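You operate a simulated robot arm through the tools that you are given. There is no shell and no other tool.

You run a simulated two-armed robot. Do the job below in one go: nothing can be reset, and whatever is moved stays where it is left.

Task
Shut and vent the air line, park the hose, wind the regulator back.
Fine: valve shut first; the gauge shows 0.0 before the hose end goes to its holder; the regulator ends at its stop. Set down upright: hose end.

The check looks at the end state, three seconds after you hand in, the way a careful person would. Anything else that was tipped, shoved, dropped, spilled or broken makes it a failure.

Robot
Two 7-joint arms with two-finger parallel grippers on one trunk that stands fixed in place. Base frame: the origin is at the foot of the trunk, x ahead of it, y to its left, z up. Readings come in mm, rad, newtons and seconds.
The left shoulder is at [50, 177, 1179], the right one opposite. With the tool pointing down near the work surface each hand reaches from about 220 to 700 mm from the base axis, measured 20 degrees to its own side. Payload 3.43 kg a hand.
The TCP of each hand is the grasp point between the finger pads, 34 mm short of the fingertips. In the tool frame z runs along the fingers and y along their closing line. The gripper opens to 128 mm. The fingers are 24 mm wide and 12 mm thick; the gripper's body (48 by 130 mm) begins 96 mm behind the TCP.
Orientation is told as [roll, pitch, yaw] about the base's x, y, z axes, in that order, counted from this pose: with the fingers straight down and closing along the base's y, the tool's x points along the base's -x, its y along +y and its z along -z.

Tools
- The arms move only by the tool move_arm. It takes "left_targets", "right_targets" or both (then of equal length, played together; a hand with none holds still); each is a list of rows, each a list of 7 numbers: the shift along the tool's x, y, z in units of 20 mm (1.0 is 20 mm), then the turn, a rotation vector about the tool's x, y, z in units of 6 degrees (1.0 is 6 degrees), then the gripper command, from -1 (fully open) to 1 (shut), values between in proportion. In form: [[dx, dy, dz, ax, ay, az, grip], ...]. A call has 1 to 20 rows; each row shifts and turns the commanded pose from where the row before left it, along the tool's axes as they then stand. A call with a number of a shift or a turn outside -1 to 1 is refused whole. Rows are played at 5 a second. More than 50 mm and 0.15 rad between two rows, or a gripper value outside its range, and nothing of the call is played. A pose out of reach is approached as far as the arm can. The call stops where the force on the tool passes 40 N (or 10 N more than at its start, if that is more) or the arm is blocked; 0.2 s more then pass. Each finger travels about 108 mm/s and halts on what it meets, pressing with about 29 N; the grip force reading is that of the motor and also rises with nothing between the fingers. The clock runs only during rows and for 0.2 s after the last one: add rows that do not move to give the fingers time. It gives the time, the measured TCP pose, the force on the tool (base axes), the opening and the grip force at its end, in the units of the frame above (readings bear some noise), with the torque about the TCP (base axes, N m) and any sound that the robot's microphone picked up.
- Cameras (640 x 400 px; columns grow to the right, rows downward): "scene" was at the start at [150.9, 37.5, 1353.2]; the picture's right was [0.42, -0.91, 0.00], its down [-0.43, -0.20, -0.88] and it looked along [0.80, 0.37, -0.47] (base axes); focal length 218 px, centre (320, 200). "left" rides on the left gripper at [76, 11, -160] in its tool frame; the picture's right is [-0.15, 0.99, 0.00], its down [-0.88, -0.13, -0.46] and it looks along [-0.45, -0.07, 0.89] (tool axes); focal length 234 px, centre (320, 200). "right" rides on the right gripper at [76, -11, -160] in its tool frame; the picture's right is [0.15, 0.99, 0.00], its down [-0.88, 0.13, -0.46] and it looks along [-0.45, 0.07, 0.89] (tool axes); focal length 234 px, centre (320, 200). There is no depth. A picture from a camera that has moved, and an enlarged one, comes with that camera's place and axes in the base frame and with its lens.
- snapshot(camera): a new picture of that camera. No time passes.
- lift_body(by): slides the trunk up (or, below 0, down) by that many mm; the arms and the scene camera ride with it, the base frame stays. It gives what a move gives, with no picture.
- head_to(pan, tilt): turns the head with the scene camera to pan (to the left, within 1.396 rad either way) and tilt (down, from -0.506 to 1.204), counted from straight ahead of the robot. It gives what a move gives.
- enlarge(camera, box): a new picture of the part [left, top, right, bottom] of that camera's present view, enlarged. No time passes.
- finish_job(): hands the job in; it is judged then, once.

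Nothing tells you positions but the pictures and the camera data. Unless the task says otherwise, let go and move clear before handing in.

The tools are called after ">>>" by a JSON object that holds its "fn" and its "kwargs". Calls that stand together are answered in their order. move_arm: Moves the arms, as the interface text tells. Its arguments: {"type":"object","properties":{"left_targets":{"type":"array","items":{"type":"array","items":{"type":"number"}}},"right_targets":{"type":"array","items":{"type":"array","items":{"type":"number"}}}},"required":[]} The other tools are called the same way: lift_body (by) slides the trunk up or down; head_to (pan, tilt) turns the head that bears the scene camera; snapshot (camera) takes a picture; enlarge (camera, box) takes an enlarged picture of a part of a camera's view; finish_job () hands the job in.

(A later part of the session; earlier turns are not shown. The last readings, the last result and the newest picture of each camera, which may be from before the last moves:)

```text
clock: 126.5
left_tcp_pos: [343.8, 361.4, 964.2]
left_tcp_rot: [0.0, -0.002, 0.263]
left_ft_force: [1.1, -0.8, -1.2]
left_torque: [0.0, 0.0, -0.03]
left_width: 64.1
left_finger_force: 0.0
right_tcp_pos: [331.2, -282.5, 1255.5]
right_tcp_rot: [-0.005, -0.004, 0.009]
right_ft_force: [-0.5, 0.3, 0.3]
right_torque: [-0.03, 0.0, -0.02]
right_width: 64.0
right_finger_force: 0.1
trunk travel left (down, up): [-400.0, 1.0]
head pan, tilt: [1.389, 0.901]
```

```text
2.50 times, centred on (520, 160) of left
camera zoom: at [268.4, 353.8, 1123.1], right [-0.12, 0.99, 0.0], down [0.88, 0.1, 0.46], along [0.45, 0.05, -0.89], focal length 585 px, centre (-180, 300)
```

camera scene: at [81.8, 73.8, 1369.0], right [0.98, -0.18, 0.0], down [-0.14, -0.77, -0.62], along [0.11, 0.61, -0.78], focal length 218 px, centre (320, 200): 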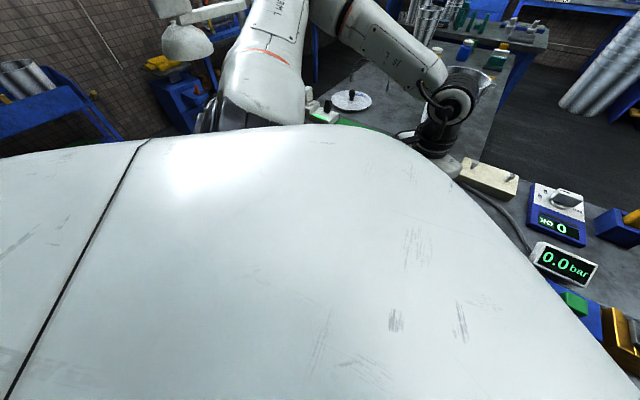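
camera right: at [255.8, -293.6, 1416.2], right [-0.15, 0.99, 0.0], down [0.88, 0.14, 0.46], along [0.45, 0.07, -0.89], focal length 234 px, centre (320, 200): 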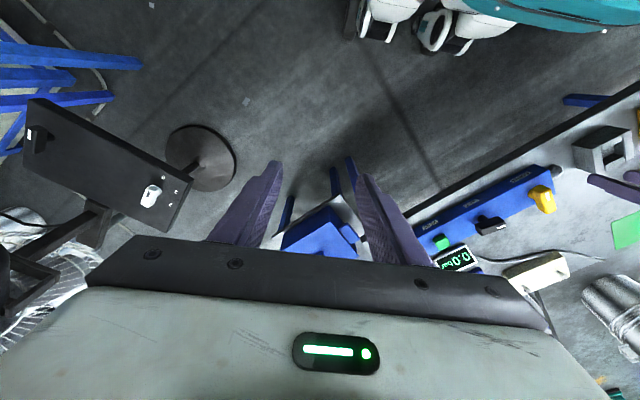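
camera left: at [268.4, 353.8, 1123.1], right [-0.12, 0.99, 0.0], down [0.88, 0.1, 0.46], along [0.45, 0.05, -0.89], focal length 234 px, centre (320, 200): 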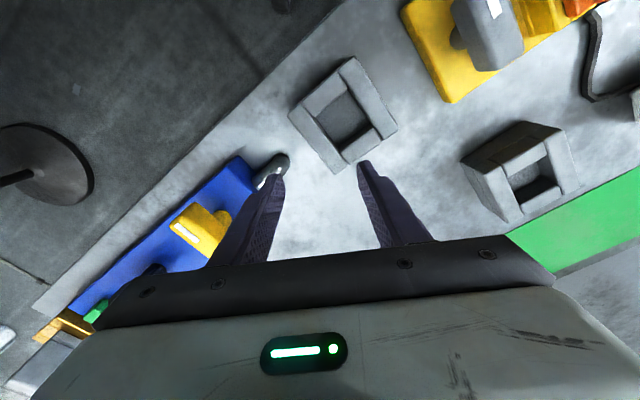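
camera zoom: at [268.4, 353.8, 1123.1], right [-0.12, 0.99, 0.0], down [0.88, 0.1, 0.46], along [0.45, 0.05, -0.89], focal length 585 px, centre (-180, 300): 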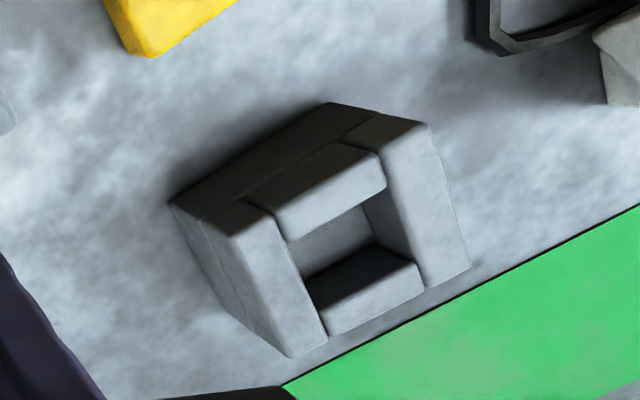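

The bench leaves no room for that. A different idea: let the left hand lean strongly (about 60°) along the manifold's line, so that its wrist stays well within reach while the fingers still grip the plug's sides squarely. I'll raise the hand and test how far it gets that way in free air.

>>> {"fn": "move_arm", "kwargs": {"left_targets": [[-0.14, -0.3, -0.925, 0, 0, 0, 0], [-0.14, -0.3, -0.925, 0, 0, 0, 0], [-0.14, -0.556, -0.925, 0, 0, 0, 0], [-0.14, -0.556, -0.925, 0, 0, 0, 0], [-0.14, -0.556, -0.925, 0, 0, 0, 0], [-0.14, -0.556, -0.925, 0, 0, 0, 0], [-0.14, -0.556, -0.925, 0, 0, 0, 0], [-0.14, -0.556, -0.925, 0, 0, 0, 0], [-0.14, -0.556, -0.925, 0, 0, 0, 0], [-0.14, -0.556, -0.925, 0, 0, 0, 0]]}}

>>> {"fn": "move_arm", "kwargs": {"left_targets": [[0, 0, 0, 0, 0, -1, 0], [0, 0, 0, 0, 0, -1, 0], [0, 0, 0, 0, 0, -1, 0], [0, 0, 0, 0, 0, -1, 0], [0, 0, 0, 0, 0, -1, 0], [0, 0, 0, 0, 0, -1, 0], [0, 0, 0, 0, 0, -1, 0], [0, 0, 0, 0, 0, -1, 0], [0, 0, 0, 0, 0, -1, 0], [0, 0, 0, 0, 0, -1, 0], [0, 0, 0, 0, 0, -1, 0], [0, 0, 0, 0, 0, -1, 0], [0, 0, 0, 0, 0, -1, 0], [0, 0, 0, 0, 0, -1, 0], [0, 0, 0, 0, 0, -1, 0], [0, 0, 0, 0, 0, -1, 0], [0, 0, 0, 0, 0, -1, 0], [0, 0, 0, 0, 0, -1, 0], [0, 0, 0, 0, 0, -1, 0], [0, 0, 0, 0, 0, -1, 0]]}}

>>> {"fn": "move_arm", "kwargs": {"left_targets": [[0, 0, 0, 0, 1, 0, 0], [0, 0, 0, 0, 1, 0, 0], [0, 0, 0, 0, 1, 0, 0], [0, 0, 0, 0, 1, 0, 0], [0, 0, 0, 0, 1, 0, 0], [0, 0, 0, 0, 1, 0, 0], [0, 0, 0, 0, 1, 0, 0], [0, 0, 0, 0, 1, 0, 0], [0, 0, 0, 0, 1, 0, 0], [0, 0, 0, 0, 1, 0, 0]]}}

>>> {"fn": "head_to", "kwargs": {"pan": 0.6, "tilt": 0.5}}

>>> {"fn": "snapshot", "kwargs": {"camera": "scene"}}

```text
clock: 128.7
left_tcp_pos: [398.2, 271.7, 1149.3]
left_tcp_rot: [0.0, -0.001, 0.263]
left_ft_force: [-0.2, -0.1, -0.3]
left_torque: [0.01, 0.01, 0.04]
left_width: 63.8
left_finger_force: 0.1
right_tcp_pos: [330.8, -283.1, 1257.7]
right_tcp_rot: [-0.002, -0.003, 0.008]
right_ft_force: [0.0, -0.2, -0.7]
right_torque: [0.01, -0.03, 0.02]
right_width: 63.9
right_finger_force: 0.0
trunk travel left (down, up): [-400.0, 1.0]
head pan, tilt: [1.389, 0.901]
```

```text
clock: 132.9
left_tcp_pos: [397.3, 271.2, 1151.3]
left_tcp_rot: [-0.002, 0.0, 2.359]
left_ft_force: [-0.3, -0.2, -0.1]
left_torque: [-0.01, 0.0, 0.02]
left_width: 64.3
left_finger_force: 0.1
right_tcp_pos: [331.7, -281.8, 1256.5]
right_tcp_rot: [-0.005, -0.004, 0.009]
right_ft_force: [0.6, 0.0, 0.1]
right_torque: [-0.01, -0.05, 0.02]
right_width: 63.8
right_finger_force: 0.2
trunk travel left (down, up): [-400.0, 1.0]
head pan, tilt: [1.389, 0.901]
```

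```text
clock: 135.1
left_tcp_pos: [396.9, 272.1, 1149.2]
left_tcp_rot: [-0.007, 1.05, 2.351]
left_ft_force: [0.1, 0.7, 0.3]
left_torque: [0.0, 0.04, 0.0]
left_width: 63.9
left_finger_force: 0.0
right_tcp_pos: [331.6, -282.0, 1257.1]
right_tcp_rot: [-0.004, -0.003, 0.009]
right_ft_force: [0.0, -0.1, 0.0]
right_torque: [0.02, 0.01, 0.02]
right_width: 64.0
right_finger_force: 0.0
trunk travel left (down, up): [-400.0, 1.0]
head pan, tilt: [1.389, 0.901]
```

```text
clock: 136.3
left_tcp_pos: [397.8, 271.7, 1149.4]
left_tcp_rot: [-0.005, 1.048, 2.352]
left_ft_force: [-0.4, -0.1, -0.1]
left_torque: [-0.02, 0.06, -0.01]
left_width: 64.0
left_finger_force: 0.0
right_tcp_pos: [331.8, -281.9, 1258.3]
right_tcp_rot: [-0.003, -0.004, 0.009]
right_ft_force: [-0.2, -0.1, 1.2]
right_torque: [0.03, 0.02, 0.02]
right_width: 63.8
right_finger_force: 0.1
trunk travel left (down, up): [-400.0, 1.0]
head pan, tilt: [0.6, 0.499]
```

```text
taken
camera scene: at [143.1, 51.0, 1402.8], right [0.57, -0.82, 0.0], down [-0.4, -0.27, -0.88], along [0.72, 0.5, -0.48], focal length 218 px, centre (320, 200)
```

scene: 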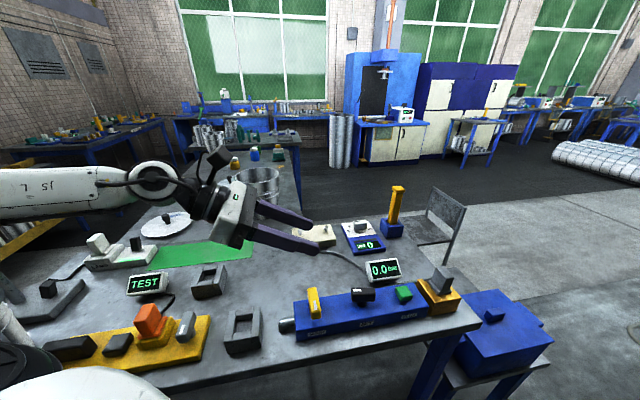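

The tilted hand points along the manifold toward the plug. I'll advance it in that direction in the air, in stages.

>>> {"fn": "move_arm", "kwargs": {"left_targets": [[0.262, -0.012, 0.974, 0, 0, 0, 0], [0.262, -0.012, 0.974, 0, 0, 0, 0], [0.262, -0.012, 0.974, 0, 0, 0, 0], [0.262, -0.012, 0.974, 0, 0, 0, 0], [0.262, -0.012, 0.974, 0, 0, 0, 0], [0.262, -0.012, 0.974, 0, 0, 0, 0], [0.262, -0.012, 0.974, 0, 0, 0, 0], [0.262, -0.012, 0.974, 0, 0, 0, 0], [0.262, -0.012, 0.974, 0, 0, 0, 0], [0.262, -0.012, 0.974, 0, 0, 0, 0], [0.262, -0.012, 0.974, 0, 0, 0, 0], [0.262, -0.012, 0.974, 0, 0, 0, 0]]}}

>>> {"fn": "snapshot", "kwargs": {"camera": "scene"}}

```text
clock: 138.9
left_tcp_pos: [564.6, 107.8, 1086.6]
left_tcp_rot: [-0.007, 1.047, 2.352]
left_ft_force: [0.7, -0.6, -0.4]
left_torque: [0.0, 0.02, -0.01]
left_width: 63.8
left_finger_force: 0.1
right_tcp_pos: [332.3, -282.8, 1256.8]
right_tcp_rot: [-0.002, -0.002, 0.009]
right_ft_force: [-0.4, 0.7, 0.1]
right_torque: [-0.01, 0.03, -0.01]
right_width: 64.2
right_finger_force: 0.0
trunk travel left (down, up): [-400.0, 1.0]
head pan, tilt: [0.6, 0.499]
```

```text
taken
camera scene: at [143.5, 50.7, 1402.8], right [0.57, -0.82, 0.0], down [-0.4, -0.27, -0.88], along [0.72, 0.5, -0.48], focal length 218 px, centre (320, 200)
```

scene: 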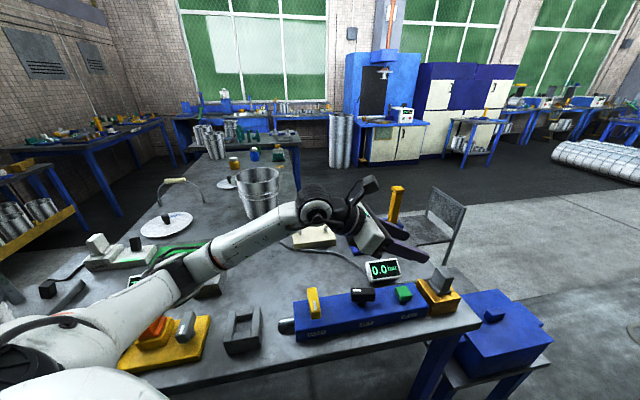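

The elbow has now dropped below the shoulder: tilting the hand changed the posture in the right way. I'll continue toward the plug, staying high.

>>> {"fn": "move_arm", "kwargs": {"left_targets": [[0.262, -0.012, 0.974, 0, 0, 0, 0], [0.262, -0.012, 0.974, 0, 0, 0, 0], [0.262, -0.012, 0.974, 0, 0, 0, 0], [0.262, -0.012, 0.974, 0, 0, 0, 0], [0.262, -0.012, 0.974, 0, 0, 0, 0]]}}

>>> {"fn": "snapshot", "kwargs": {"camera": "scene"}}

```text
clock: 140.1
left_tcp_pos: [633.2, 41.2, 1060.8]
left_tcp_rot: [-0.005, 1.046, 2.353]
left_ft_force: [-0.2, -0.8, 0.1]
left_torque: [-0.01, -0.03, 0.01]
left_width: 64.0
left_finger_force: 0.0
right_tcp_pos: [332.5, -282.4, 1256.5]
right_tcp_rot: [-0.002, -0.002, 0.01]
right_ft_force: [-0.2, -0.3, 0.4]
right_torque: [-0.03, -0.03, 0.03]
right_width: 64.0
right_finger_force: 0.1
trunk travel left (down, up): [-400.0, 1.0]
head pan, tilt: [0.6, 0.499]
```

```text
taken
camera scene: at [143.4, 50.7, 1402.8], right [0.57, -0.82, 0.0], down [-0.4, -0.27, -0.88], along [0.72, 0.5, -0.48], focal length 218 px, centre (320, 200)
```

scene: 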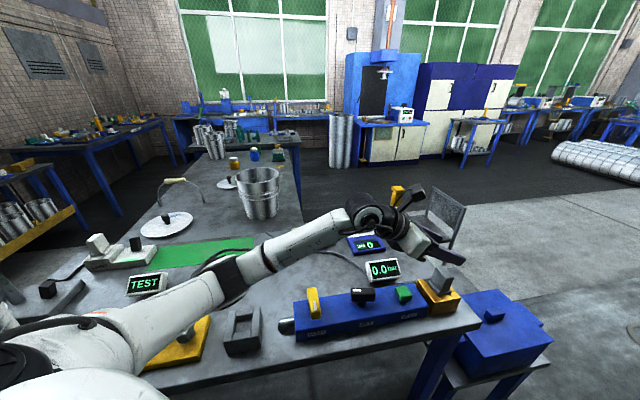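

The left hand now reaches the plug area comfortably. I'll see whether the tilt can be reduced to about 30° while keeping this good posture.

>>> {"fn": "move_arm", "kwargs": {"left_targets": [[0, 0, 0, 0, -1, 0, 0], [0, 0, 0, 0, -1, 0, 0], [0, 0, 0, 0, -1, 0, 0]]}}

>>> {"fn": "move_arm", "kwargs": {"left_targets": [[0, 0, 0, 0, -1, 0, 0], [0, 0, 0, 0, -1, 0, 0]]}}

>>> {"fn": "snapshot", "kwargs": {"camera": "scene"}}

```text
clock: 140.9
left_tcp_pos: [633.5, 40.1, 1060.1]
left_tcp_rot: [-0.003, 0.732, 2.357]
left_ft_force: [1.0, 0.0, 1.3]
left_torque: [0.0, 0.01, 0.0]
left_width: 64.1
left_finger_force: 0.2
right_tcp_pos: [332.1, -282.5, 1257.4]
right_tcp_rot: [-0.002, -0.005, 0.009]
right_ft_force: [-0.1, 0.2, 0.6]
right_torque: [-0.01, 0.0, 0.01]
right_width: 64.1
right_finger_force: 0.2
trunk travel left (down, up): [-400.0, 1.0]
head pan, tilt: [0.6, 0.499]
```

```text
clock: 141.5
left_tcp_pos: [634.4, 40.6, 1061.3]
left_tcp_rot: [-0.003, 0.523, 2.356]
left_ft_force: [-0.6, -0.1, -0.1]
left_torque: [0.03, 0.01, 0.03]
left_width: 63.9
left_finger_force: 0.0
right_tcp_pos: [331.8, -282.9, 1256.9]
right_tcp_rot: [-0.002, -0.003, 0.008]
right_ft_force: [0.5, -0.1, -0.6]
right_torque: [0.0, 0.02, 0.03]
right_width: 64.0
right_finger_force: 0.1
trunk travel left (down, up): [-400.0, 1.0]
head pan, tilt: [0.6, 0.499]
```

```text
taken
camera scene: at [143.1, 50.8, 1402.8], right [0.57, -0.82, 0.0], down [-0.39, -0.27, -0.88], along [0.72, 0.5, -0.48], focal length 218 px, centre (320, 200)
```

scene: 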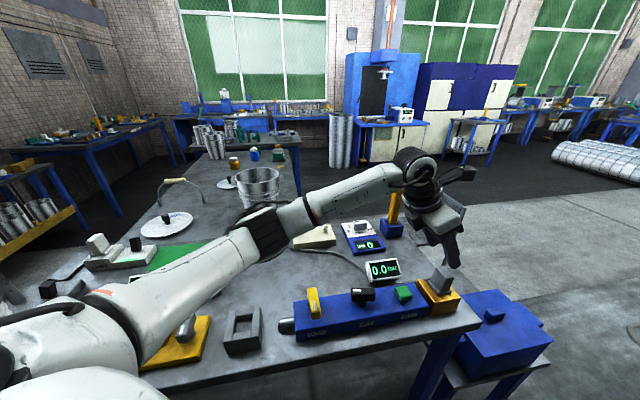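

At 30° tilt it still reaches without strain. I'll look at the plug through the left hand camera.

>>> {"fn": "snapshot", "kwargs": {"camera": "left"}}

>>> {"fn": "enlarge", "kwargs": {"camera": "scene", "box": [380, 220, 500, 330]}}

```text
taken
camera left: at [617.0, 43.9, 1235.8], right [-0.79, -0.61, -0.08], down [-0.61, 0.79, -0.04], along [0.09, 0.01, -1.0], focal length 234 px, centre (320, 200)
```

left: 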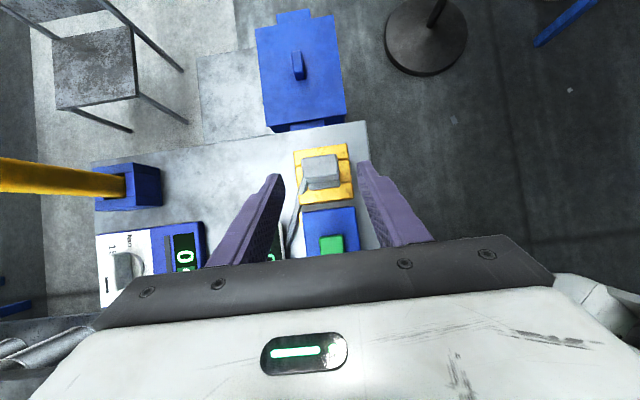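

```text
3.64 times, centred on (440, 275) of scene
camera zoom: at [143.1, 50.8, 1402.8], right [0.57, -0.82, 0.0], down [-0.39, -0.27, -0.88], along [0.72, 0.5, -0.48], focal length 792 px, centre (-116, -73)
```

zoom: 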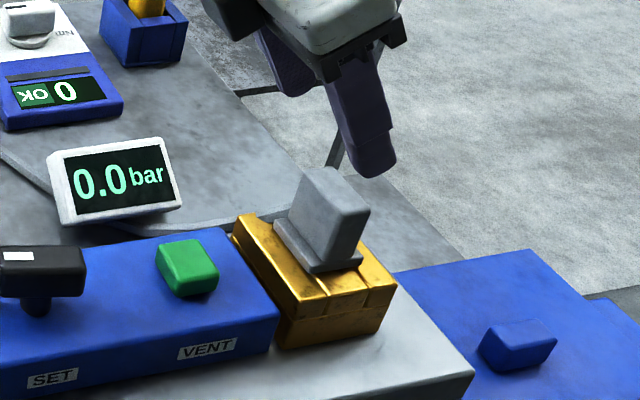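

>>> {"fn": "enlarge", "kwargs": {"camera": "left", "box": [270, 120, 390, 220]}}

```text
4.00 times, centred on (330, 170) of left
camera zoom: at [617.0, 43.9, 1235.8], right [-0.79, -0.61, -0.08], down [-0.61, 0.79, -0.04], along [0.09, 0.01, -1.0], focal length 937 px, centre (280, 320)
```

zoom: 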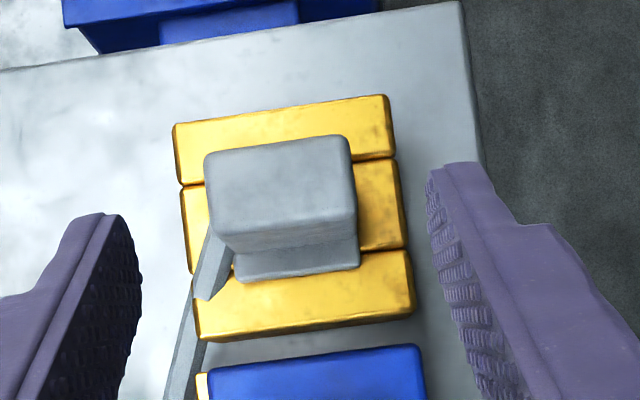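

The plug is clear now: its grip is about 44 mm (across the manifold) by 24 mm, its top near z≈947, centre about (668,12), and it is square with the fingers. I'll open to 90 mm and come to just above it.

>>> {"fn": "move_arm", "kwargs": {"left_targets": [[0, 0, 0, 0, 0, 0, -0.4], [-0.012, -0.055, 0.878, 0, 0, 0, -0.4], [-0.012, -0.055, 0.878, 0, 0, 0, -0.4], [-0.012, -0.055, 0.878, 0, 0, 0, -0.4], [-0.012, -0.055, 0.878, 0, 0, 0, -0.4]]}}

>>> {"fn": "snapshot", "kwargs": {"camera": "left"}}

>>> {"fn": "enlarge", "kwargs": {"camera": "scene", "box": [380, 220, 500, 330]}}

```text
clock: 142.7
left_tcp_pos: [662.8, 19.1, 1000.5]
left_tcp_rot: [-0.003, 0.524, 2.354]
left_ft_force: [-0.2, 0.0, 0.4]
left_torque: [0.03, 0.0, 0.0]
left_width: 89.6
left_finger_force: 0.0
right_tcp_pos: [332.1, -281.8, 1256.7]
right_tcp_rot: [-0.004, -0.005, 0.01]
right_ft_force: [0.7, 0.7, 0.8]
right_torque: [-0.05, 0.03, 0.02]
right_width: 64.3
right_finger_force: 0.0
trunk travel left (down, up): [-400.0, 1.0]
head pan, tilt: [0.6, 0.499]
```

```text
taken
camera left: at [644.8, 22.8, 1175.7], right [-0.79, -0.61, -0.08], down [-0.61, 0.79, -0.05], along [0.09, 0.01, -1.0], focal length 234 px, centre (320, 200)
```

left: 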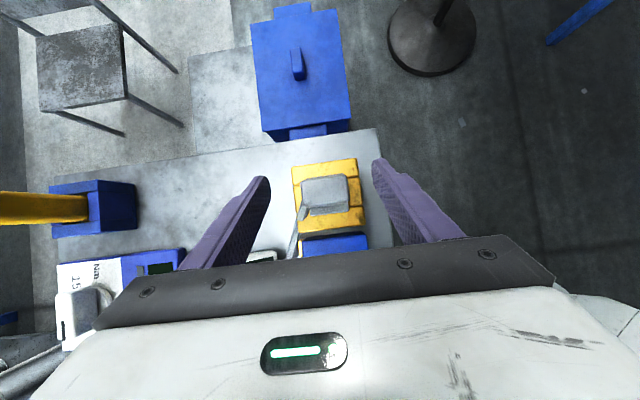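

```text
3.64 times, centred on (440, 275) of scene
camera zoom: at [143.3, 50.9, 1402.8], right [0.57, -0.82, 0.0], down [-0.4, -0.27, -0.88], along [0.72, 0.5, -0.48], focal length 792 px, centre (-116, -73)
```

zoom: 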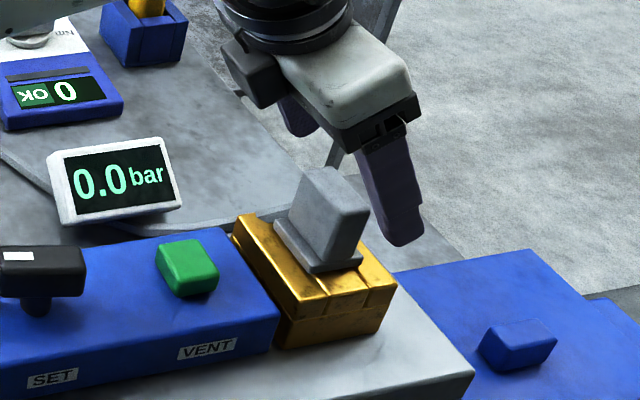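

Centred in both directions. I'll lower straight down to z≈945.

>>> {"fn": "move_arm", "kwargs": {"left_targets": [[-0.503, 0, 0.777, 0, 0, 0, -0.4], [-0.503, 0, 0.777, 0, 0, 0, -0.4], [-0.503, 0, 0.777, 0, 0, 0, -0.4]]}}

>>> {"fn": "enlarge", "kwargs": {"camera": "left", "box": [250, 130, 410, 250]}}

>>> {"fn": "enlarge", "kwargs": {"camera": "scene", "box": [380, 220, 500, 330]}}

```text
clock: 143.5
left_tcp_pos: [660.5, 22.8, 944.9]
left_tcp_rot: [-0.002, 0.525, 2.357]
left_ft_force: [0.2, -1.2, 0.8]
left_torque: [0.02, 0.0, 0.0]
left_width: 89.5
left_finger_force: 0.0
right_tcp_pos: [331.7, -282.4, 1257.4]
right_tcp_rot: [-0.005, -0.004, 0.009]
right_ft_force: [-0.2, 0.1, 0.1]
right_torque: [0.01, -0.01, 0.0]
right_width: 64.1
right_finger_force: 0.0
trunk travel left (down, up): [-400.0, 1.0]
head pan, tilt: [0.6, 0.499]
```

```text
3.33 times, centred on (330, 190) of left
camera zoom: at [642.8, 25.2, 1120.7], right [-0.79, -0.61, -0.08], down [-0.61, 0.79, -0.05], along [0.09, 0.01, -1.0], focal length 781 px, centre (287, 233)
```

zoom: 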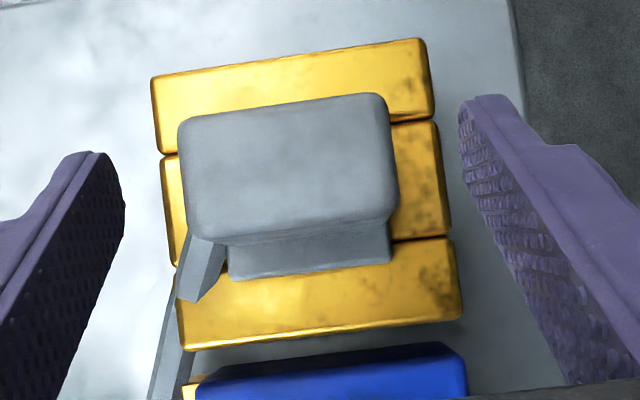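

```text
3.64 times, centred on (440, 275) of scene
camera zoom: at [143.4, 51.0, 1402.8], right [0.57, -0.82, 0.0], down [-0.4, -0.27, -0.88], along [0.72, 0.5, -0.48], focal length 792 px, centre (-116, -73)
```

zoom: 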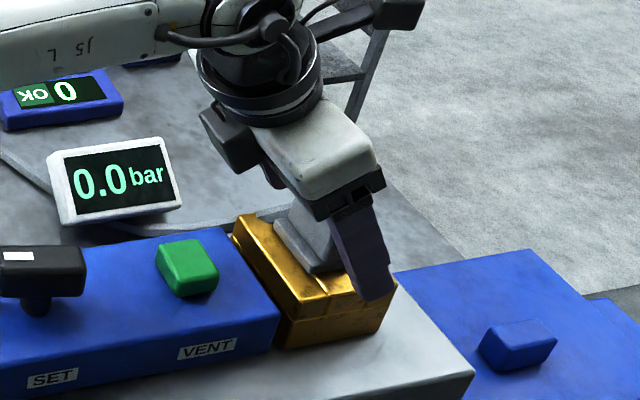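

Both fingers straddle the plug evenly, above the seat and the hose. I'll close on it.

>>> {"fn": "move_arm", "kwargs": {"left_targets": [[0, 0, 0, 0, 0, 0, 0.2], [0, 0, 0, 0, 0, 0, 1], [0, 0, 0, 0, 0, 0, 1], [0, 0, 0, 0, 0, 0, 1]]}}

>>> {"fn": "enlarge", "kwargs": {"camera": "left", "box": [250, 130, 410, 250]}}

>>> {"fn": "enlarge", "kwargs": {"camera": "scene", "box": [380, 220, 500, 330]}}

```text
clock: 144.5
left_tcp_pos: [660.2, 21.3, 944.4]
left_tcp_rot: [-0.002, 0.524, 2.356]
left_ft_force: [-1.7, -1.9, -0.1]
left_torque: [-0.17, 0.13, -0.03]
left_width: 43.7
left_finger_force: 29.2
right_tcp_pos: [331.1, -282.4, 1256.1]
right_tcp_rot: [-0.002, -0.004, 0.007]
right_ft_force: [-0.1, 0.8, -0.2]
right_torque: [0.02, 0.02, 0.0]
right_width: 64.1
right_finger_force: 0.1
trunk travel left (down, up): [-400.0, 1.0]
head pan, tilt: [0.6, 0.499]
```

```text
3.33 times, centred on (330, 190) of left
camera zoom: at [642.3, 24.6, 1120.7], right [-0.79, -0.61, -0.07], down [-0.61, 0.79, -0.05], along [0.09, 0.01, -1.0], focal length 781 px, centre (287, 233)
```

zoom: 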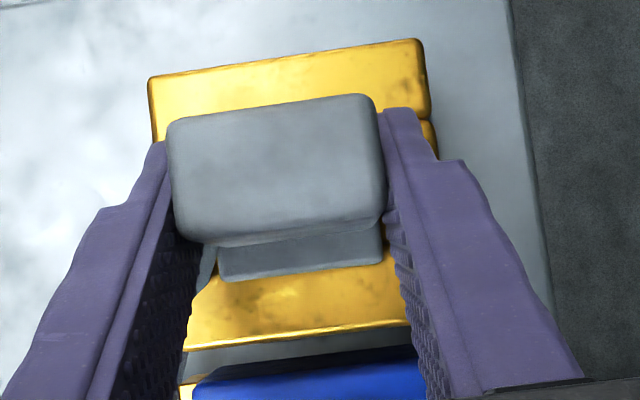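

```text
3.64 times, centred on (440, 275) of scene
camera zoom: at [143.1, 50.7, 1402.8], right [0.57, -0.82, 0.0], down [-0.39, -0.27, -0.88], along [0.72, 0.5, -0.48], focal length 792 px, centre (-116, -73)
```

zoom: 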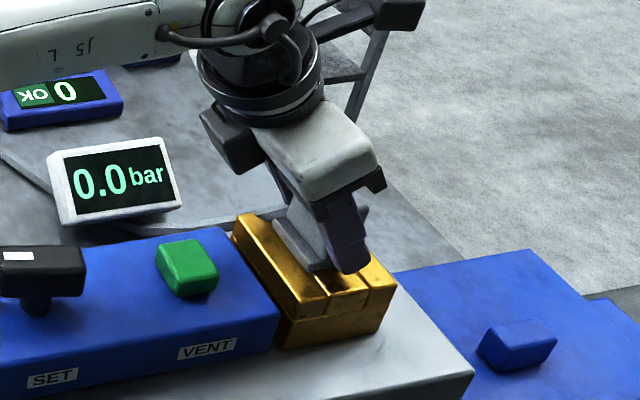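

Gripped firmly (43.7 mm). The gauge reads 0.0, so I'll draw the plug straight up, slowly at first.

>>> {"fn": "move_arm", "kwargs": {"left_targets": [[0.25, 0, -0.433, 0, 0, 0, 1], [0.25, 0, -0.433, 0, 0, 0, 1], [0.25, 0, -0.433, 0, 0, 0, 1], [0.25, 0, -0.433, 0, 0, 0, 1]]}}

>>> {"fn": "enlarge", "kwargs": {"camera": "left", "box": [250, 130, 410, 250]}}

>>> {"fn": "enlarge", "kwargs": {"camera": "scene", "box": [360, 200, 500, 330]}}

```text
clock: 145.5
left_tcp_pos: [659.1, 21.7, 983.5]
left_tcp_rot: [-0.002, 0.524, 2.356]
left_ft_force: [0.0, -0.2, -2.2]
left_torque: [0.01, 0.02, -0.04]
left_width: 43.7
left_finger_force: 29.4
right_tcp_pos: [332.5, -282.0, 1256.8]
right_tcp_rot: [-0.004, -0.001, 0.008]
right_ft_force: [-0.2, 0.5, 0.8]
right_torque: [0.02, 0.01, 0.02]
right_width: 64.0
right_finger_force: 0.0
trunk travel left (down, up): [-400.0, 1.0]
head pan, tilt: [0.6, 0.499]
```

```text
3.33 times, centred on (330, 190) of left
camera zoom: at [642.7, 25.2, 1159.7], right [-0.79, -0.61, -0.07], down [-0.61, 0.79, -0.04], along [0.09, 0.01, -1.0], focal length 781 px, centre (287, 233)
```

zoom: 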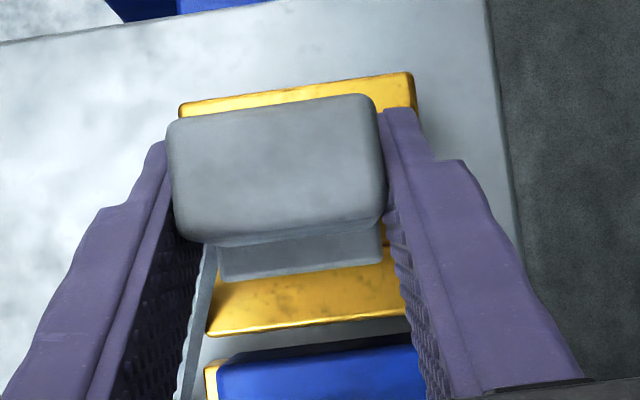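

```text
3.08 times, centred on (430, 265) of scene
camera zoom: at [143.5, 51.0, 1402.8], right [0.57, -0.82, 0.0], down [-0.4, -0.27, -0.88], along [0.72, 0.5, -0.48], focal length 670 px, centre (-18, 0)
```

zoom: 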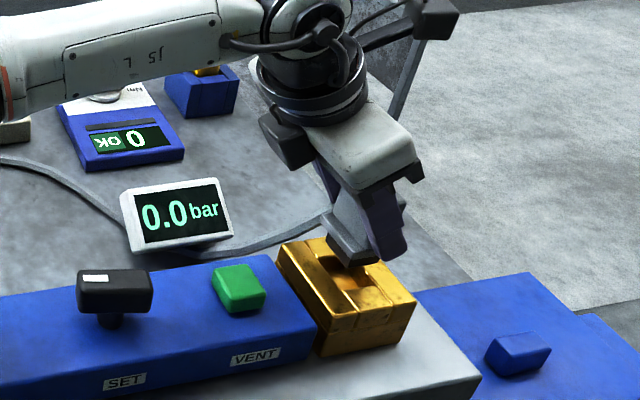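

The plug comes out cleanly. I'll keep lifting to about z=1060 to clear everything on the way.

>>> {"fn": "move_arm", "kwargs": {"left_targets": [[0.475, 0, -0.823, 0, 0, 0, 1], [0.475, 0, -0.823, 0, 0, 0, 1], [0.475, 0, -0.823, 0, 0, 0, 1], [0.475, 0, -0.823, 0, 0, 0, 1]]}}

>>> {"fn": "snapshot", "kwargs": {"camera": "scene"}}

>>> {"fn": "enlarge", "kwargs": {"camera": "scene", "box": [340, 180, 500, 330]}}

```text
clock: 146.5
left_tcp_pos: [660.3, 20.5, 1058.9]
left_tcp_rot: [-0.001, 0.523, 2.357]
left_ft_force: [-0.8, -0.9, -3.0]
left_torque: [0.03, -0.04, -0.03]
left_width: 43.6
left_finger_force: 28.9
right_tcp_pos: [332.4, -282.1, 1258.0]
right_tcp_rot: [-0.004, -0.003, 0.009]
right_ft_force: [0.3, -0.8, 1.0]
right_torque: [0.02, 0.0, 0.0]
right_width: 64.1
right_finger_force: 0.1
trunk travel left (down, up): [-400.0, 1.0]
head pan, tilt: [0.6, 0.499]
```

```text
taken
camera scene: at [143.3, 50.9, 1402.8], right [0.57, -0.82, 0.0], down [-0.4, -0.27, -0.88], along [0.72, 0.5, -0.48], focal length 218 px, centre (320, 200)
```

scene: 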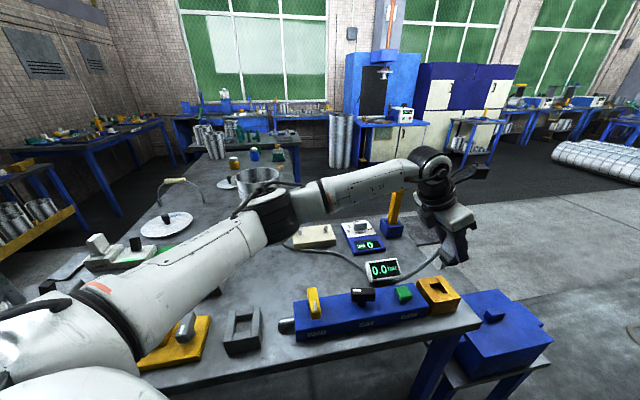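

```text
2.67 times, centred on (420, 255) of scene
camera zoom: at [143.3, 50.9, 1402.8], right [0.57, -0.82, 0.0], down [-0.4, -0.27, -0.88], along [0.72, 0.5, -0.48], focal length 581 px, centre (53, 53)
```

zoom: 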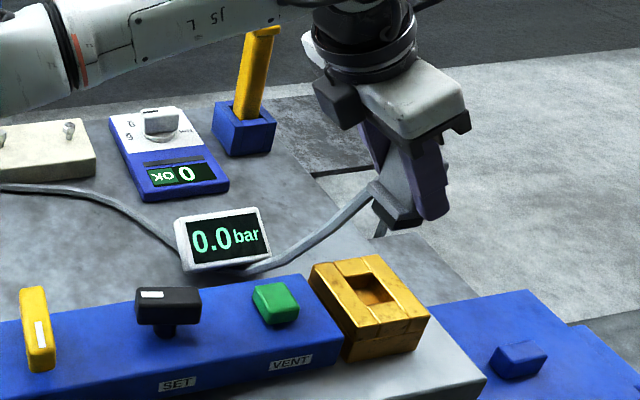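

The plug is out, with the hose attached and running behind the gauge. To keep the hose from dragging over the gauge, I'll carry the plug high and around behind it. First leg: toward the far side.

>>> {"fn": "move_arm", "kwargs": {"left_targets": [[-0.6, -0.845, -0.935, 0, 0, 0, 1], [-0.6, -0.845, -0.935, 0, 0, 0, 1], [-0.6, -0.845, -0.935, 0, 0, 0, 1], [-0.6, -0.845, -0.935, 0, 0, 0, 1], [-0.6, -0.845, -0.935, 0, 0, 0, 1]]}}

>>> {"fn": "snapshot", "kwargs": {"camera": "scene"}}

```text
clock: 147.7
left_tcp_pos: [649.4, 150.6, 1111.7]
left_tcp_rot: [-0.001, 0.524, 2.357]
left_ft_force: [-0.6, 0.2, -2.9]
left_torque: [0.0, 0.01, 0.0]
left_width: 43.5
left_finger_force: 29.4
right_tcp_pos: [331.7, -282.0, 1257.5]
right_tcp_rot: [-0.003, -0.004, 0.008]
right_ft_force: [1.0, 0.4, -0.2]
right_torque: [-0.02, -0.04, -0.01]
right_width: 64.2
right_finger_force: 0.1
trunk travel left (down, up): [-400.0, 1.0]
head pan, tilt: [0.6, 0.499]
```

```text
taken
camera scene: at [143.3, 51.5, 1402.8], right [0.57, -0.82, 0.0], down [-0.4, -0.27, -0.88], along [0.72, 0.5, -0.48], focal length 218 px, centre (320, 200)
```

scene: 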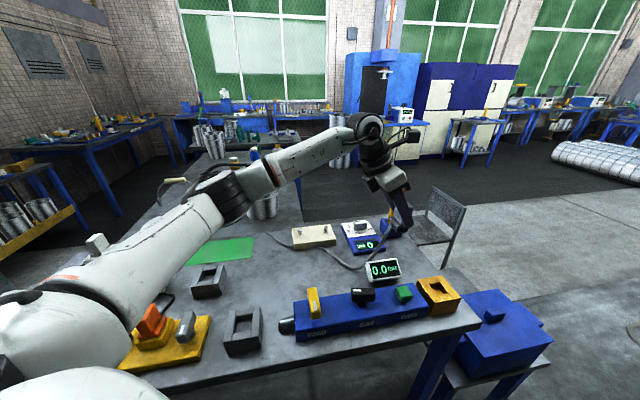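

>>> {"fn": "move_arm", "kwargs": {"left_targets": [[-0.88, -0.221, -0.508, 0, 0, 0, 1], [-0.88, -0.221, -0.508, 0, 0, 0, 1], [-0.88, -0.221, -0.508, 0, 0, 0, 1], [-0.88, -0.221, -0.508, 0, 0, 0, 1], [-0.88, -0.221, -0.508, 0, 0, 0, 1], [-0.88, -0.221, -0.508, 0, 0, 0, 1], [-0.88, -0.221, -0.508, 0, 0, 0, 1], [-0.88, -0.221, -0.508, 0, 0, 0, 1]]}}

>>> {"fn": "snapshot", "kwargs": {"camera": "scene"}}

```text
clock: 149.5
left_tcp_pos: [559.8, 291.9, 1110.9]
left_tcp_rot: [-0.004, 0.524, 2.357]
left_ft_force: [-1.0, 0.1, -3.0]
left_torque: [0.04, 0.05, 0.01]
left_width: 43.8
left_finger_force: 29.2
right_tcp_pos: [330.5, -281.4, 1258.0]
right_tcp_rot: [-0.005, -0.004, 0.009]
right_ft_force: [-0.1, -0.4, 0.3]
right_torque: [-0.02, -0.02, 0.01]
right_width: 64.1
right_finger_force: 0.2
trunk travel left (down, up): [-400.0, 1.0]
head pan, tilt: [0.6, 0.499]
```

```text
taken
camera scene: at [143.2, 51.4, 1402.8], right [0.57, -0.82, 0.0], down [-0.39, -0.27, -0.88], along [0.72, 0.5, -0.48], focal length 218 px, centre (320, 200)
```

scene: 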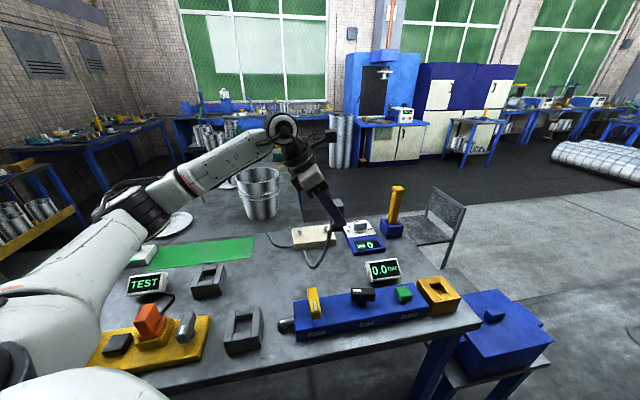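

The hose is clear of the gauge. Now on to above holder A, in two stages.

>>> {"fn": "move_arm", "kwargs": {"left_targets": [[-0.934, 0.439, -0.205, 0, 0, 0, 1], [-0.934, 0.439, -0.205, 0, 0, 0, 1], [-0.934, 0.439, -0.205, 0, 0, 0, 1], [-0.934, 0.439, -0.205, 0, 0, 0, 1], [-0.934, 0.439, -0.205, 0, 0, 0, 1], [-0.934, 0.439, -0.205, 0, 0, 0, 1], [-0.934, 0.439, -0.205, 0, 0, 0, 1], [-0.934, 0.439, -0.205, 0, 0, 0, 1]]}}

>>> {"fn": "snapshot", "kwargs": {"camera": "scene"}}

>>> {"fn": "snapshot", "kwargs": {"camera": "left"}}

```text
clock: 151.3
left_tcp_pos: [407.3, 342.4, 1064.9]
left_tcp_rot: [-0.004, 0.524, 2.354]
left_ft_force: [-0.2, 0.7, -2.5]
left_torque: [0.0, 0.0, 0.02]
left_width: 43.7
left_finger_force: 28.2
right_tcp_pos: [330.5, -282.6, 1256.9]
right_tcp_rot: [-0.005, -0.004, 0.008]
right_ft_force: [1.0, 0.4, 0.0]
right_torque: [-0.03, -0.02, -0.02]
right_width: 64.0
right_finger_force: 0.1
trunk travel left (down, up): [-400.0, 1.0]
head pan, tilt: [0.6, 0.499]
```

```text
taken
camera scene: at [142.9, 50.9, 1402.9], right [0.57, -0.82, 0.0], down [-0.39, -0.27, -0.88], along [0.72, 0.5, -0.48], focal length 218 px, centre (320, 200)
```

scene: 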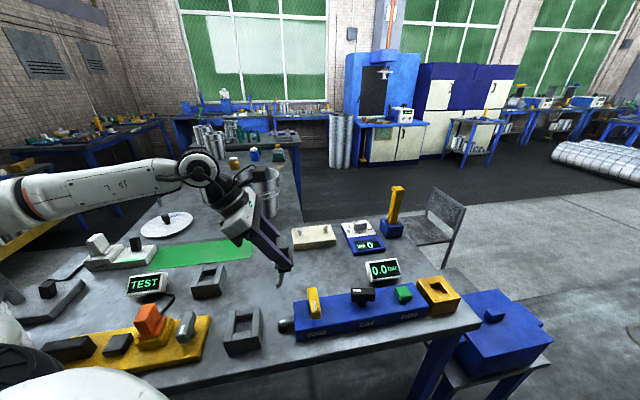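

```text
taken
camera left: at [388.6, 347.3, 1240.7], right [-0.79, -0.61, -0.08], down [-0.61, 0.79, -0.05], along [0.09, 0.01, -1.0], focal length 234 px, centre (320, 200)
```

left: 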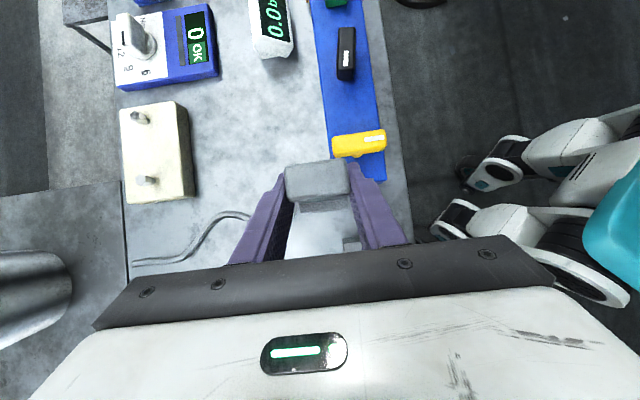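

>>> {"fn": "move_arm", "kwargs": {"left_targets": [[-0.952, 0.423, -0.213, 0, 0, 0, 1], [-0.952, 0.423, -0.213, 0, 0, 0, 1], [-0.952, 0.423, -0.213, 0, 0, 0, 1], [-0.952, 0.423, -0.213, 0, 0, 0, 1], [-0.952, 0.423, -0.213, 0, 0, 0, 1], [-0.952, 0.423, -0.213, 0, 0, 0, 1]]}}

>>> {"fn": "snapshot", "kwargs": {"camera": "scene"}}

>>> {"fn": "snapshot", "kwargs": {"camera": "left"}}

```text
clock: 152.7
left_tcp_pos: [293.2, 388.8, 1029.5]
left_tcp_rot: [-0.004, 0.525, 2.355]
left_ft_force: [0.9, -0.3, -2.2]
left_torque: [0.03, 0.02, 0.0]
left_width: 43.8
left_finger_force: 29.1
right_tcp_pos: [330.4, -281.7, 1257.0]
right_tcp_rot: [-0.003, -0.005, 0.008]
right_ft_force: [0.3, 0.1, 0.1]
right_torque: [-0.01, -0.02, 0.01]
right_width: 63.9
right_finger_force: 0.0
trunk travel left (down, up): [-400.0, 1.0]
head pan, tilt: [0.6, 0.499]
```

```text
taken
camera scene: at [143.0, 51.1, 1402.8], right [0.57, -0.82, 0.0], down [-0.39, -0.27, -0.88], along [0.72, 0.5, -0.48], focal length 218 px, centre (320, 200)
```

scene: 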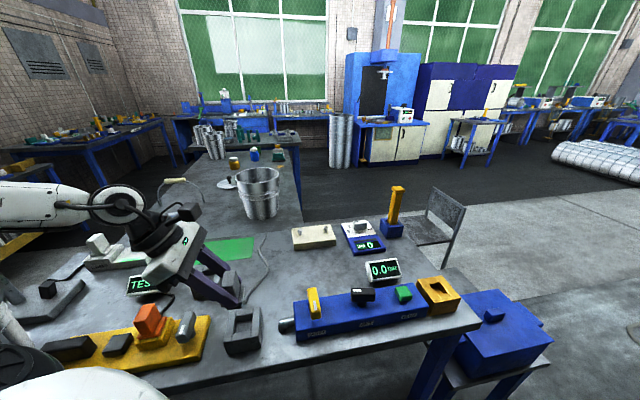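

```text
taken
camera left: at [273.7, 391.3, 1204.7], right [-0.79, -0.61, -0.08], down [-0.61, 0.79, -0.05], along [0.09, 0.01, -1.0], focal length 234 px, centre (320, 200)
```

left: 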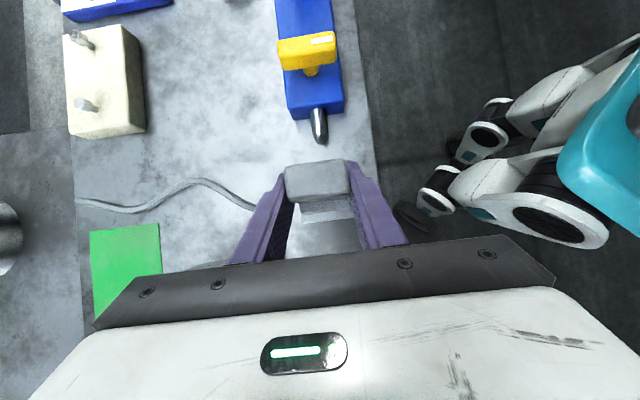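

>>> {"fn": "enlarge", "kwargs": {"camera": "left", "box": [250, 130, 410, 250]}}

>>> {"fn": "enlarge", "kwargs": {"camera": "scene", "box": [140, 220, 320, 370]}}

```text
3.33 times, centred on (330, 190) of left
camera zoom: at [273.7, 391.3, 1204.7], right [-0.79, -0.61, -0.08], down [-0.61, 0.79, -0.05], along [0.09, 0.01, -1.0], focal length 781 px, centre (287, 233)
```

zoom: 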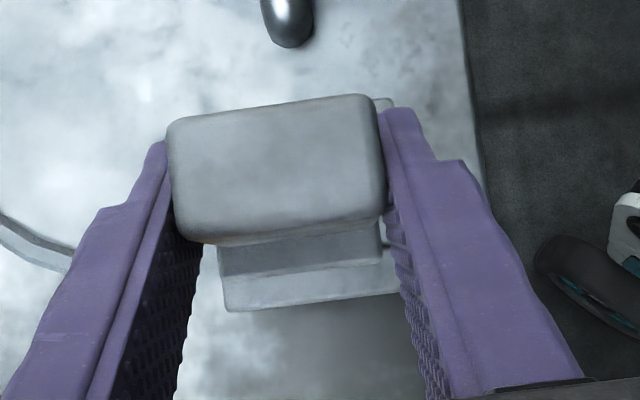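

```text
2.67 times, centred on (230, 295) of scene
camera zoom: at [143.0, 51.1, 1402.8], right [0.57, -0.82, 0.0], down [-0.39, -0.27, -0.88], along [0.72, 0.5, -0.48], focal length 581 px, centre (560, -53)
```

zoom: 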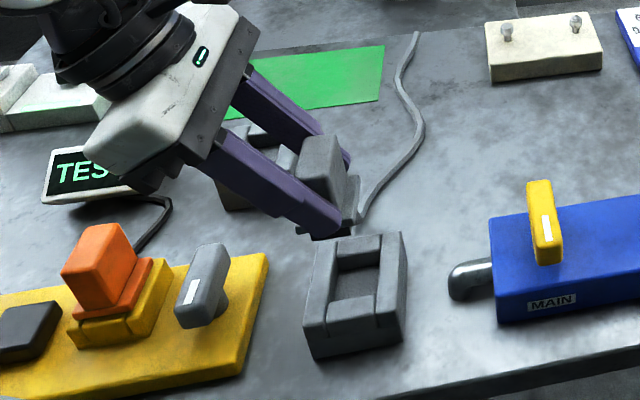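

Holder A lies right under the plug, at about (304.5,381.7) with its top near z≈884. I'll correct by about 4 mm, lower to about 45 mm above seating, and check the alignment against the picture I took at the original seat.

>>> {"fn": "move_arm", "kwargs": {"left_targets": [[-0.394, 0, 0.82, 0, 0, 0, 1], [-0.394, 0, 0.82, 0, 0, 0, 1], [-0.394, 0, 0.82, 0, 0, 0, 1]]}}

>>> {"fn": "enlarge", "kwargs": {"camera": "left", "box": [250, 130, 410, 250]}}

>>> {"fn": "enlarge", "kwargs": {"camera": "scene", "box": [140, 220, 320, 370]}}

```text
clock: 153.5
left_tcp_pos: [294.6, 384.2, 976.6]
left_tcp_rot: [-0.003, 0.524, 2.356]
left_ft_force: [0.6, -0.3, -2.2]
left_torque: [-0.02, 0.02, 0.01]
left_width: 43.6
left_finger_force: 28.9
right_tcp_pos: [332.3, -281.8, 1257.5]
right_tcp_rot: [-0.005, 0.001, 0.009]
right_ft_force: [0.7, 0.1, 0.1]
right_torque: [0.0, -0.02, -0.03]
right_width: 63.7
right_finger_force: 0.0
trunk travel left (down, up): [-400.0, 1.0]
head pan, tilt: [0.6, 0.499]
```

```text
3.33 times, centred on (330, 190) of left
camera zoom: at [277.0, 387.6, 1151.2], right [-0.79, -0.61, -0.08], down [-0.61, 0.79, -0.05], along [0.09, 0.01, -1.0], focal length 781 px, centre (287, 233)
```

zoom: 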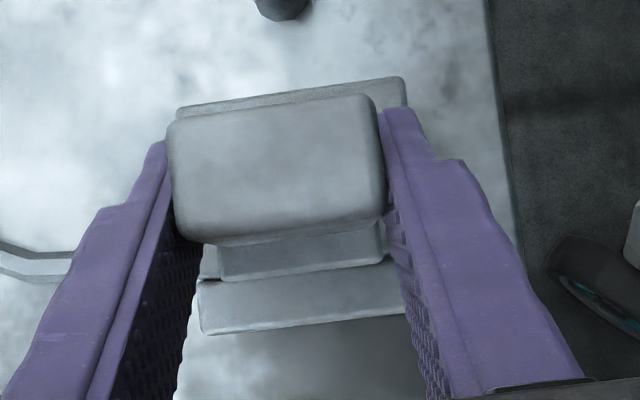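

```text
2.67 times, centred on (230, 295) of scene
camera zoom: at [143.5, 51.3, 1402.7], right [0.57, -0.82, 0.0], down [-0.4, -0.27, -0.88], along [0.72, 0.5, -0.48], focal length 581 px, centre (560, -53)
```

zoom: 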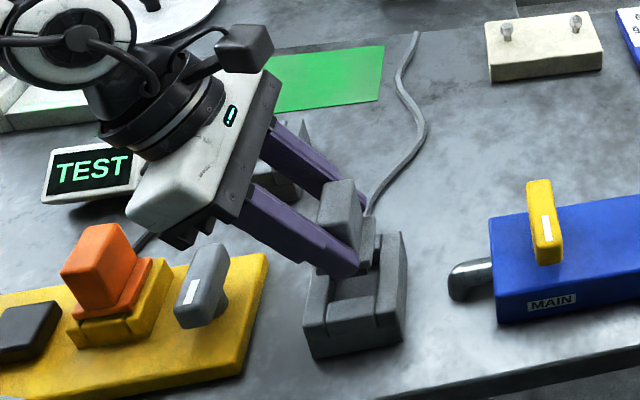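

Compared with the reference, the plug is within about 2.5 mm (it should go slightly toward the far side). I'll make that shift and lower gently by about 18 mm, watching the force.

>>> {"fn": "move_arm", "kwargs": {"left_targets": [[-0.035, -0.125, -0.02, 0, 0, 0, 1], [-0.15, 0, 0.26, 0, 0, 0, 1], [-0.15, 0, 0.26, 0, 0, 0, 1], [-0.15, 0, 0.26, 0, 0, 0, 1]]}}

>>> {"fn": "enlarge", "kwargs": {"camera": "left", "box": [250, 130, 410, 250]}}

>>> {"fn": "enlarge", "kwargs": {"camera": "scene", "box": [200, 260, 300, 360]}}

```text
clock: 154.5
left_tcp_pos: [296.6, 387.5, 957.3]
left_tcp_rot: [-0.002, 0.525, 2.355]
left_ft_force: [0.3, 0.9, -2.1]
left_torque: [-0.03, 0.0, 0.02]
left_width: 43.7
left_finger_force: 29.0
right_tcp_pos: [331.6, -282.5, 1257.1]
right_tcp_rot: [-0.003, -0.004, 0.007]
right_ft_force: [0.3, 0.9, 0.1]
right_torque: [0.02, 0.01, -0.02]
right_width: 64.1
right_finger_force: 0.0
trunk travel left (down, up): [-400.0, 1.0]
head pan, tilt: [0.6, 0.499]
```

```text
3.33 times, centred on (330, 190) of left
camera zoom: at [277.7, 390.5, 1133.2], right [-0.79, -0.61, -0.08], down [-0.61, 0.79, -0.05], along [0.09, 0.01, -1.0], focal length 781 px, centre (287, 233)
```

zoom: 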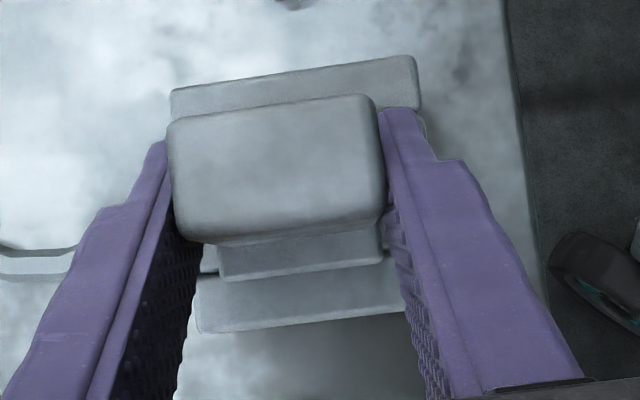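

```text
4.00 times, centred on (250, 310) of scene
camera zoom: at [143.4, 51.2, 1402.8], right [0.57, -0.82, 0.0], down [-0.4, -0.27, -0.88], along [0.72, 0.5, -0.48], focal length 871 px, centre (600, -240)
```

zoom: 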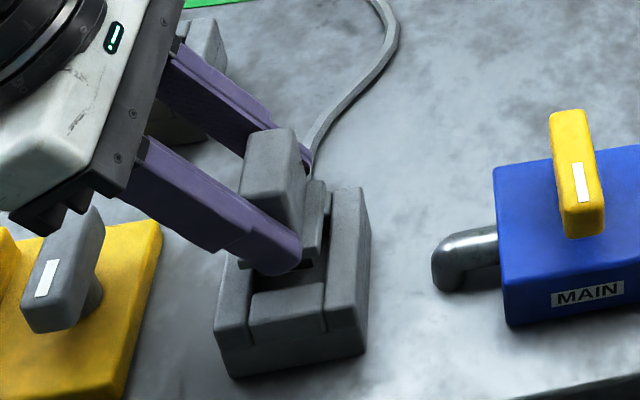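

Everything is quiet force-wise. Before going into the opening, I'll look at the plug's underside and the opening more closely.

>>> {"fn": "enlarge", "kwargs": {"camera": "scene", "box": [220, 270, 280, 330]}}

>>> {"fn": "enlarge", "kwargs": {"camera": "scene", "box": [410, 265, 470, 325]}}

```text
6.67 times, centred on (250, 300) of scene
camera zoom: at [143.4, 51.2, 1402.8], right [0.57, -0.82, 0.0], down [-0.4, -0.27, -0.88], along [0.72, 0.5, -0.48], focal length 1452 px, centre (787, -467)
```

zoom: 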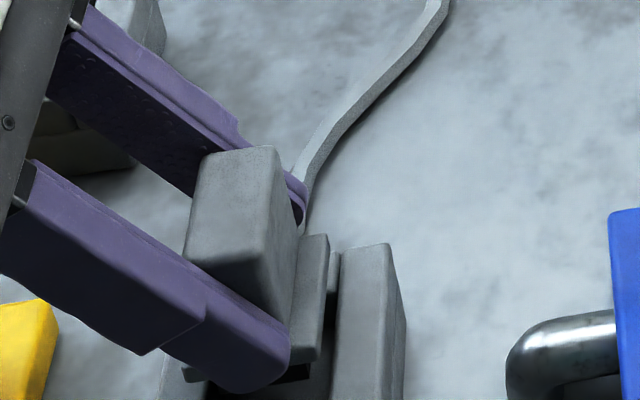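

```text
6.67 times, centred on (440, 295) of scene
camera zoom: at [143.4, 51.2, 1402.8], right [0.57, -0.82, 0.0], down [-0.4, -0.27, -0.88], along [0.72, 0.5, -0.48], focal length 1452 px, centre (-480, -433)
```

zoom: 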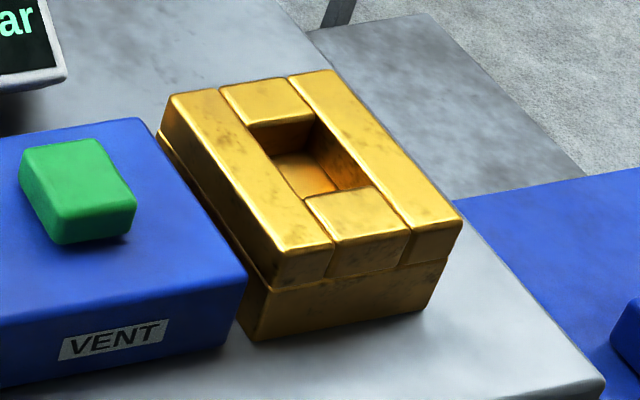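

The gold seat's opening is clearly narrower than I thought (about 28 × 38 mm), while A's opening looks about 40 × 41 mm. Holder B may be the matching one, so before inserting I'll lift away and measure both openings from above.

>>> {"fn": "move_arm", "kwargs": {"left_targets": [[0.482, 0, -0.835, 0, 0, 0, 1], [0.482, 0, -0.835, 0, 0, 0, 1], [0.482, 0, -0.835, 0, 0, 0, 1], [0.482, 0, -0.835, 0, 0, 0, 1], [0.482, 0, -0.835, 0, 0, 0, 1], [0.482, 0, -0.835, 0, 0, 0, 1], [0.482, 0, -0.835, 0, 0, 0, 1]]}}

>>> {"fn": "move_arm", "kwargs": {"left_targets": [[-0.97, 0, -0.56, 0, 0, 0, 1], [-0.97, 0, -0.56, 0, 0, 0, 1], [-0.97, 0, -0.56, 0, 0, 0, 1], [-0.97, 0, -0.56, 0, 0, 0, 1], [-0.97, 0, -0.56, 0, 0, 0, 1], [-0.97, 0, -0.56, 0, 0, 0, 1]]}}

>>> {"fn": "snapshot", "kwargs": {"camera": "left"}}

>>> {"fn": "snapshot", "kwargs": {"camera": "scene"}}

```text
clock: 156.1
left_tcp_pos: [295.1, 386.7, 1093.9]
left_tcp_rot: [-0.002, 0.525, 2.356]
left_ft_force: [-0.4, 0.4, -2.7]
left_torque: [0.03, -0.01, 0.01]
left_width: 43.5
left_finger_force: 29.1
right_tcp_pos: [332.2, -282.5, 1257.8]
right_tcp_rot: [-0.004, -0.004, 0.009]
right_ft_force: [0.1, 0.1, 0.7]
right_torque: [0.0, 0.0, 0.01]
right_width: 63.7
right_finger_force: 0.0
trunk travel left (down, up): [-400.0, 1.0]
head pan, tilt: [0.6, 0.499]
```

```text
clock: 157.5
left_tcp_pos: [202.0, 480.5, 1092.6]
left_tcp_rot: [-0.002, 0.524, 2.357]
left_ft_force: [-0.1, -0.2, -2.5]
left_torque: [0.0, 0.0, 0.0]
left_width: 43.6
left_finger_force: 28.7
right_tcp_pos: [331.4, -283.4, 1257.6]
right_tcp_rot: [-0.002, -0.003, 0.008]
right_ft_force: [0.6, 0.0, -1.0]
right_torque: [-0.02, -0.01, -0.02]
right_width: 64.2
right_finger_force: 0.0
trunk travel left (down, up): [-400.0, 1.0]
head pan, tilt: [0.6, 0.499]
```

```text
taken
camera left: at [182.3, 485.2, 1267.9], right [-0.79, -0.61, -0.08], down [-0.61, 0.79, -0.05], along [0.09, 0.01, -1.0], focal length 234 px, centre (320, 200)
```

left: 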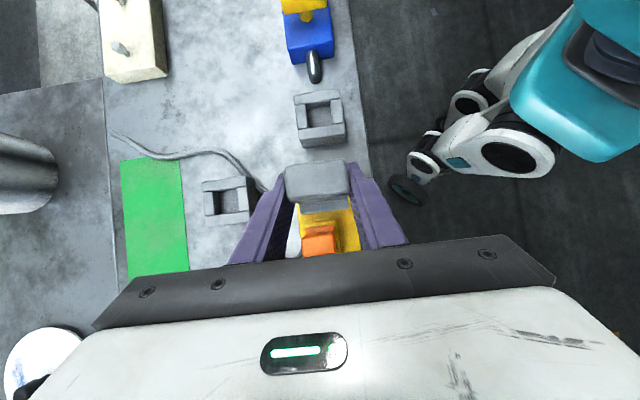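

```text
taken
camera scene: at [143.0, 51.3, 1402.8], right [0.57, -0.82, 0.0], down [-0.39, -0.27, -0.88], along [0.72, 0.5, -0.48], focal length 218 px, centre (320, 200)
```

scene: 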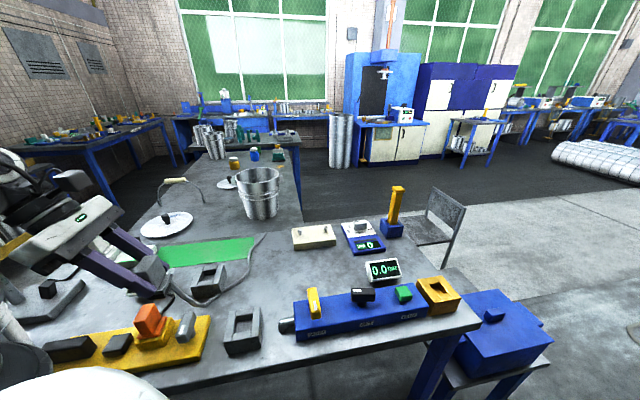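

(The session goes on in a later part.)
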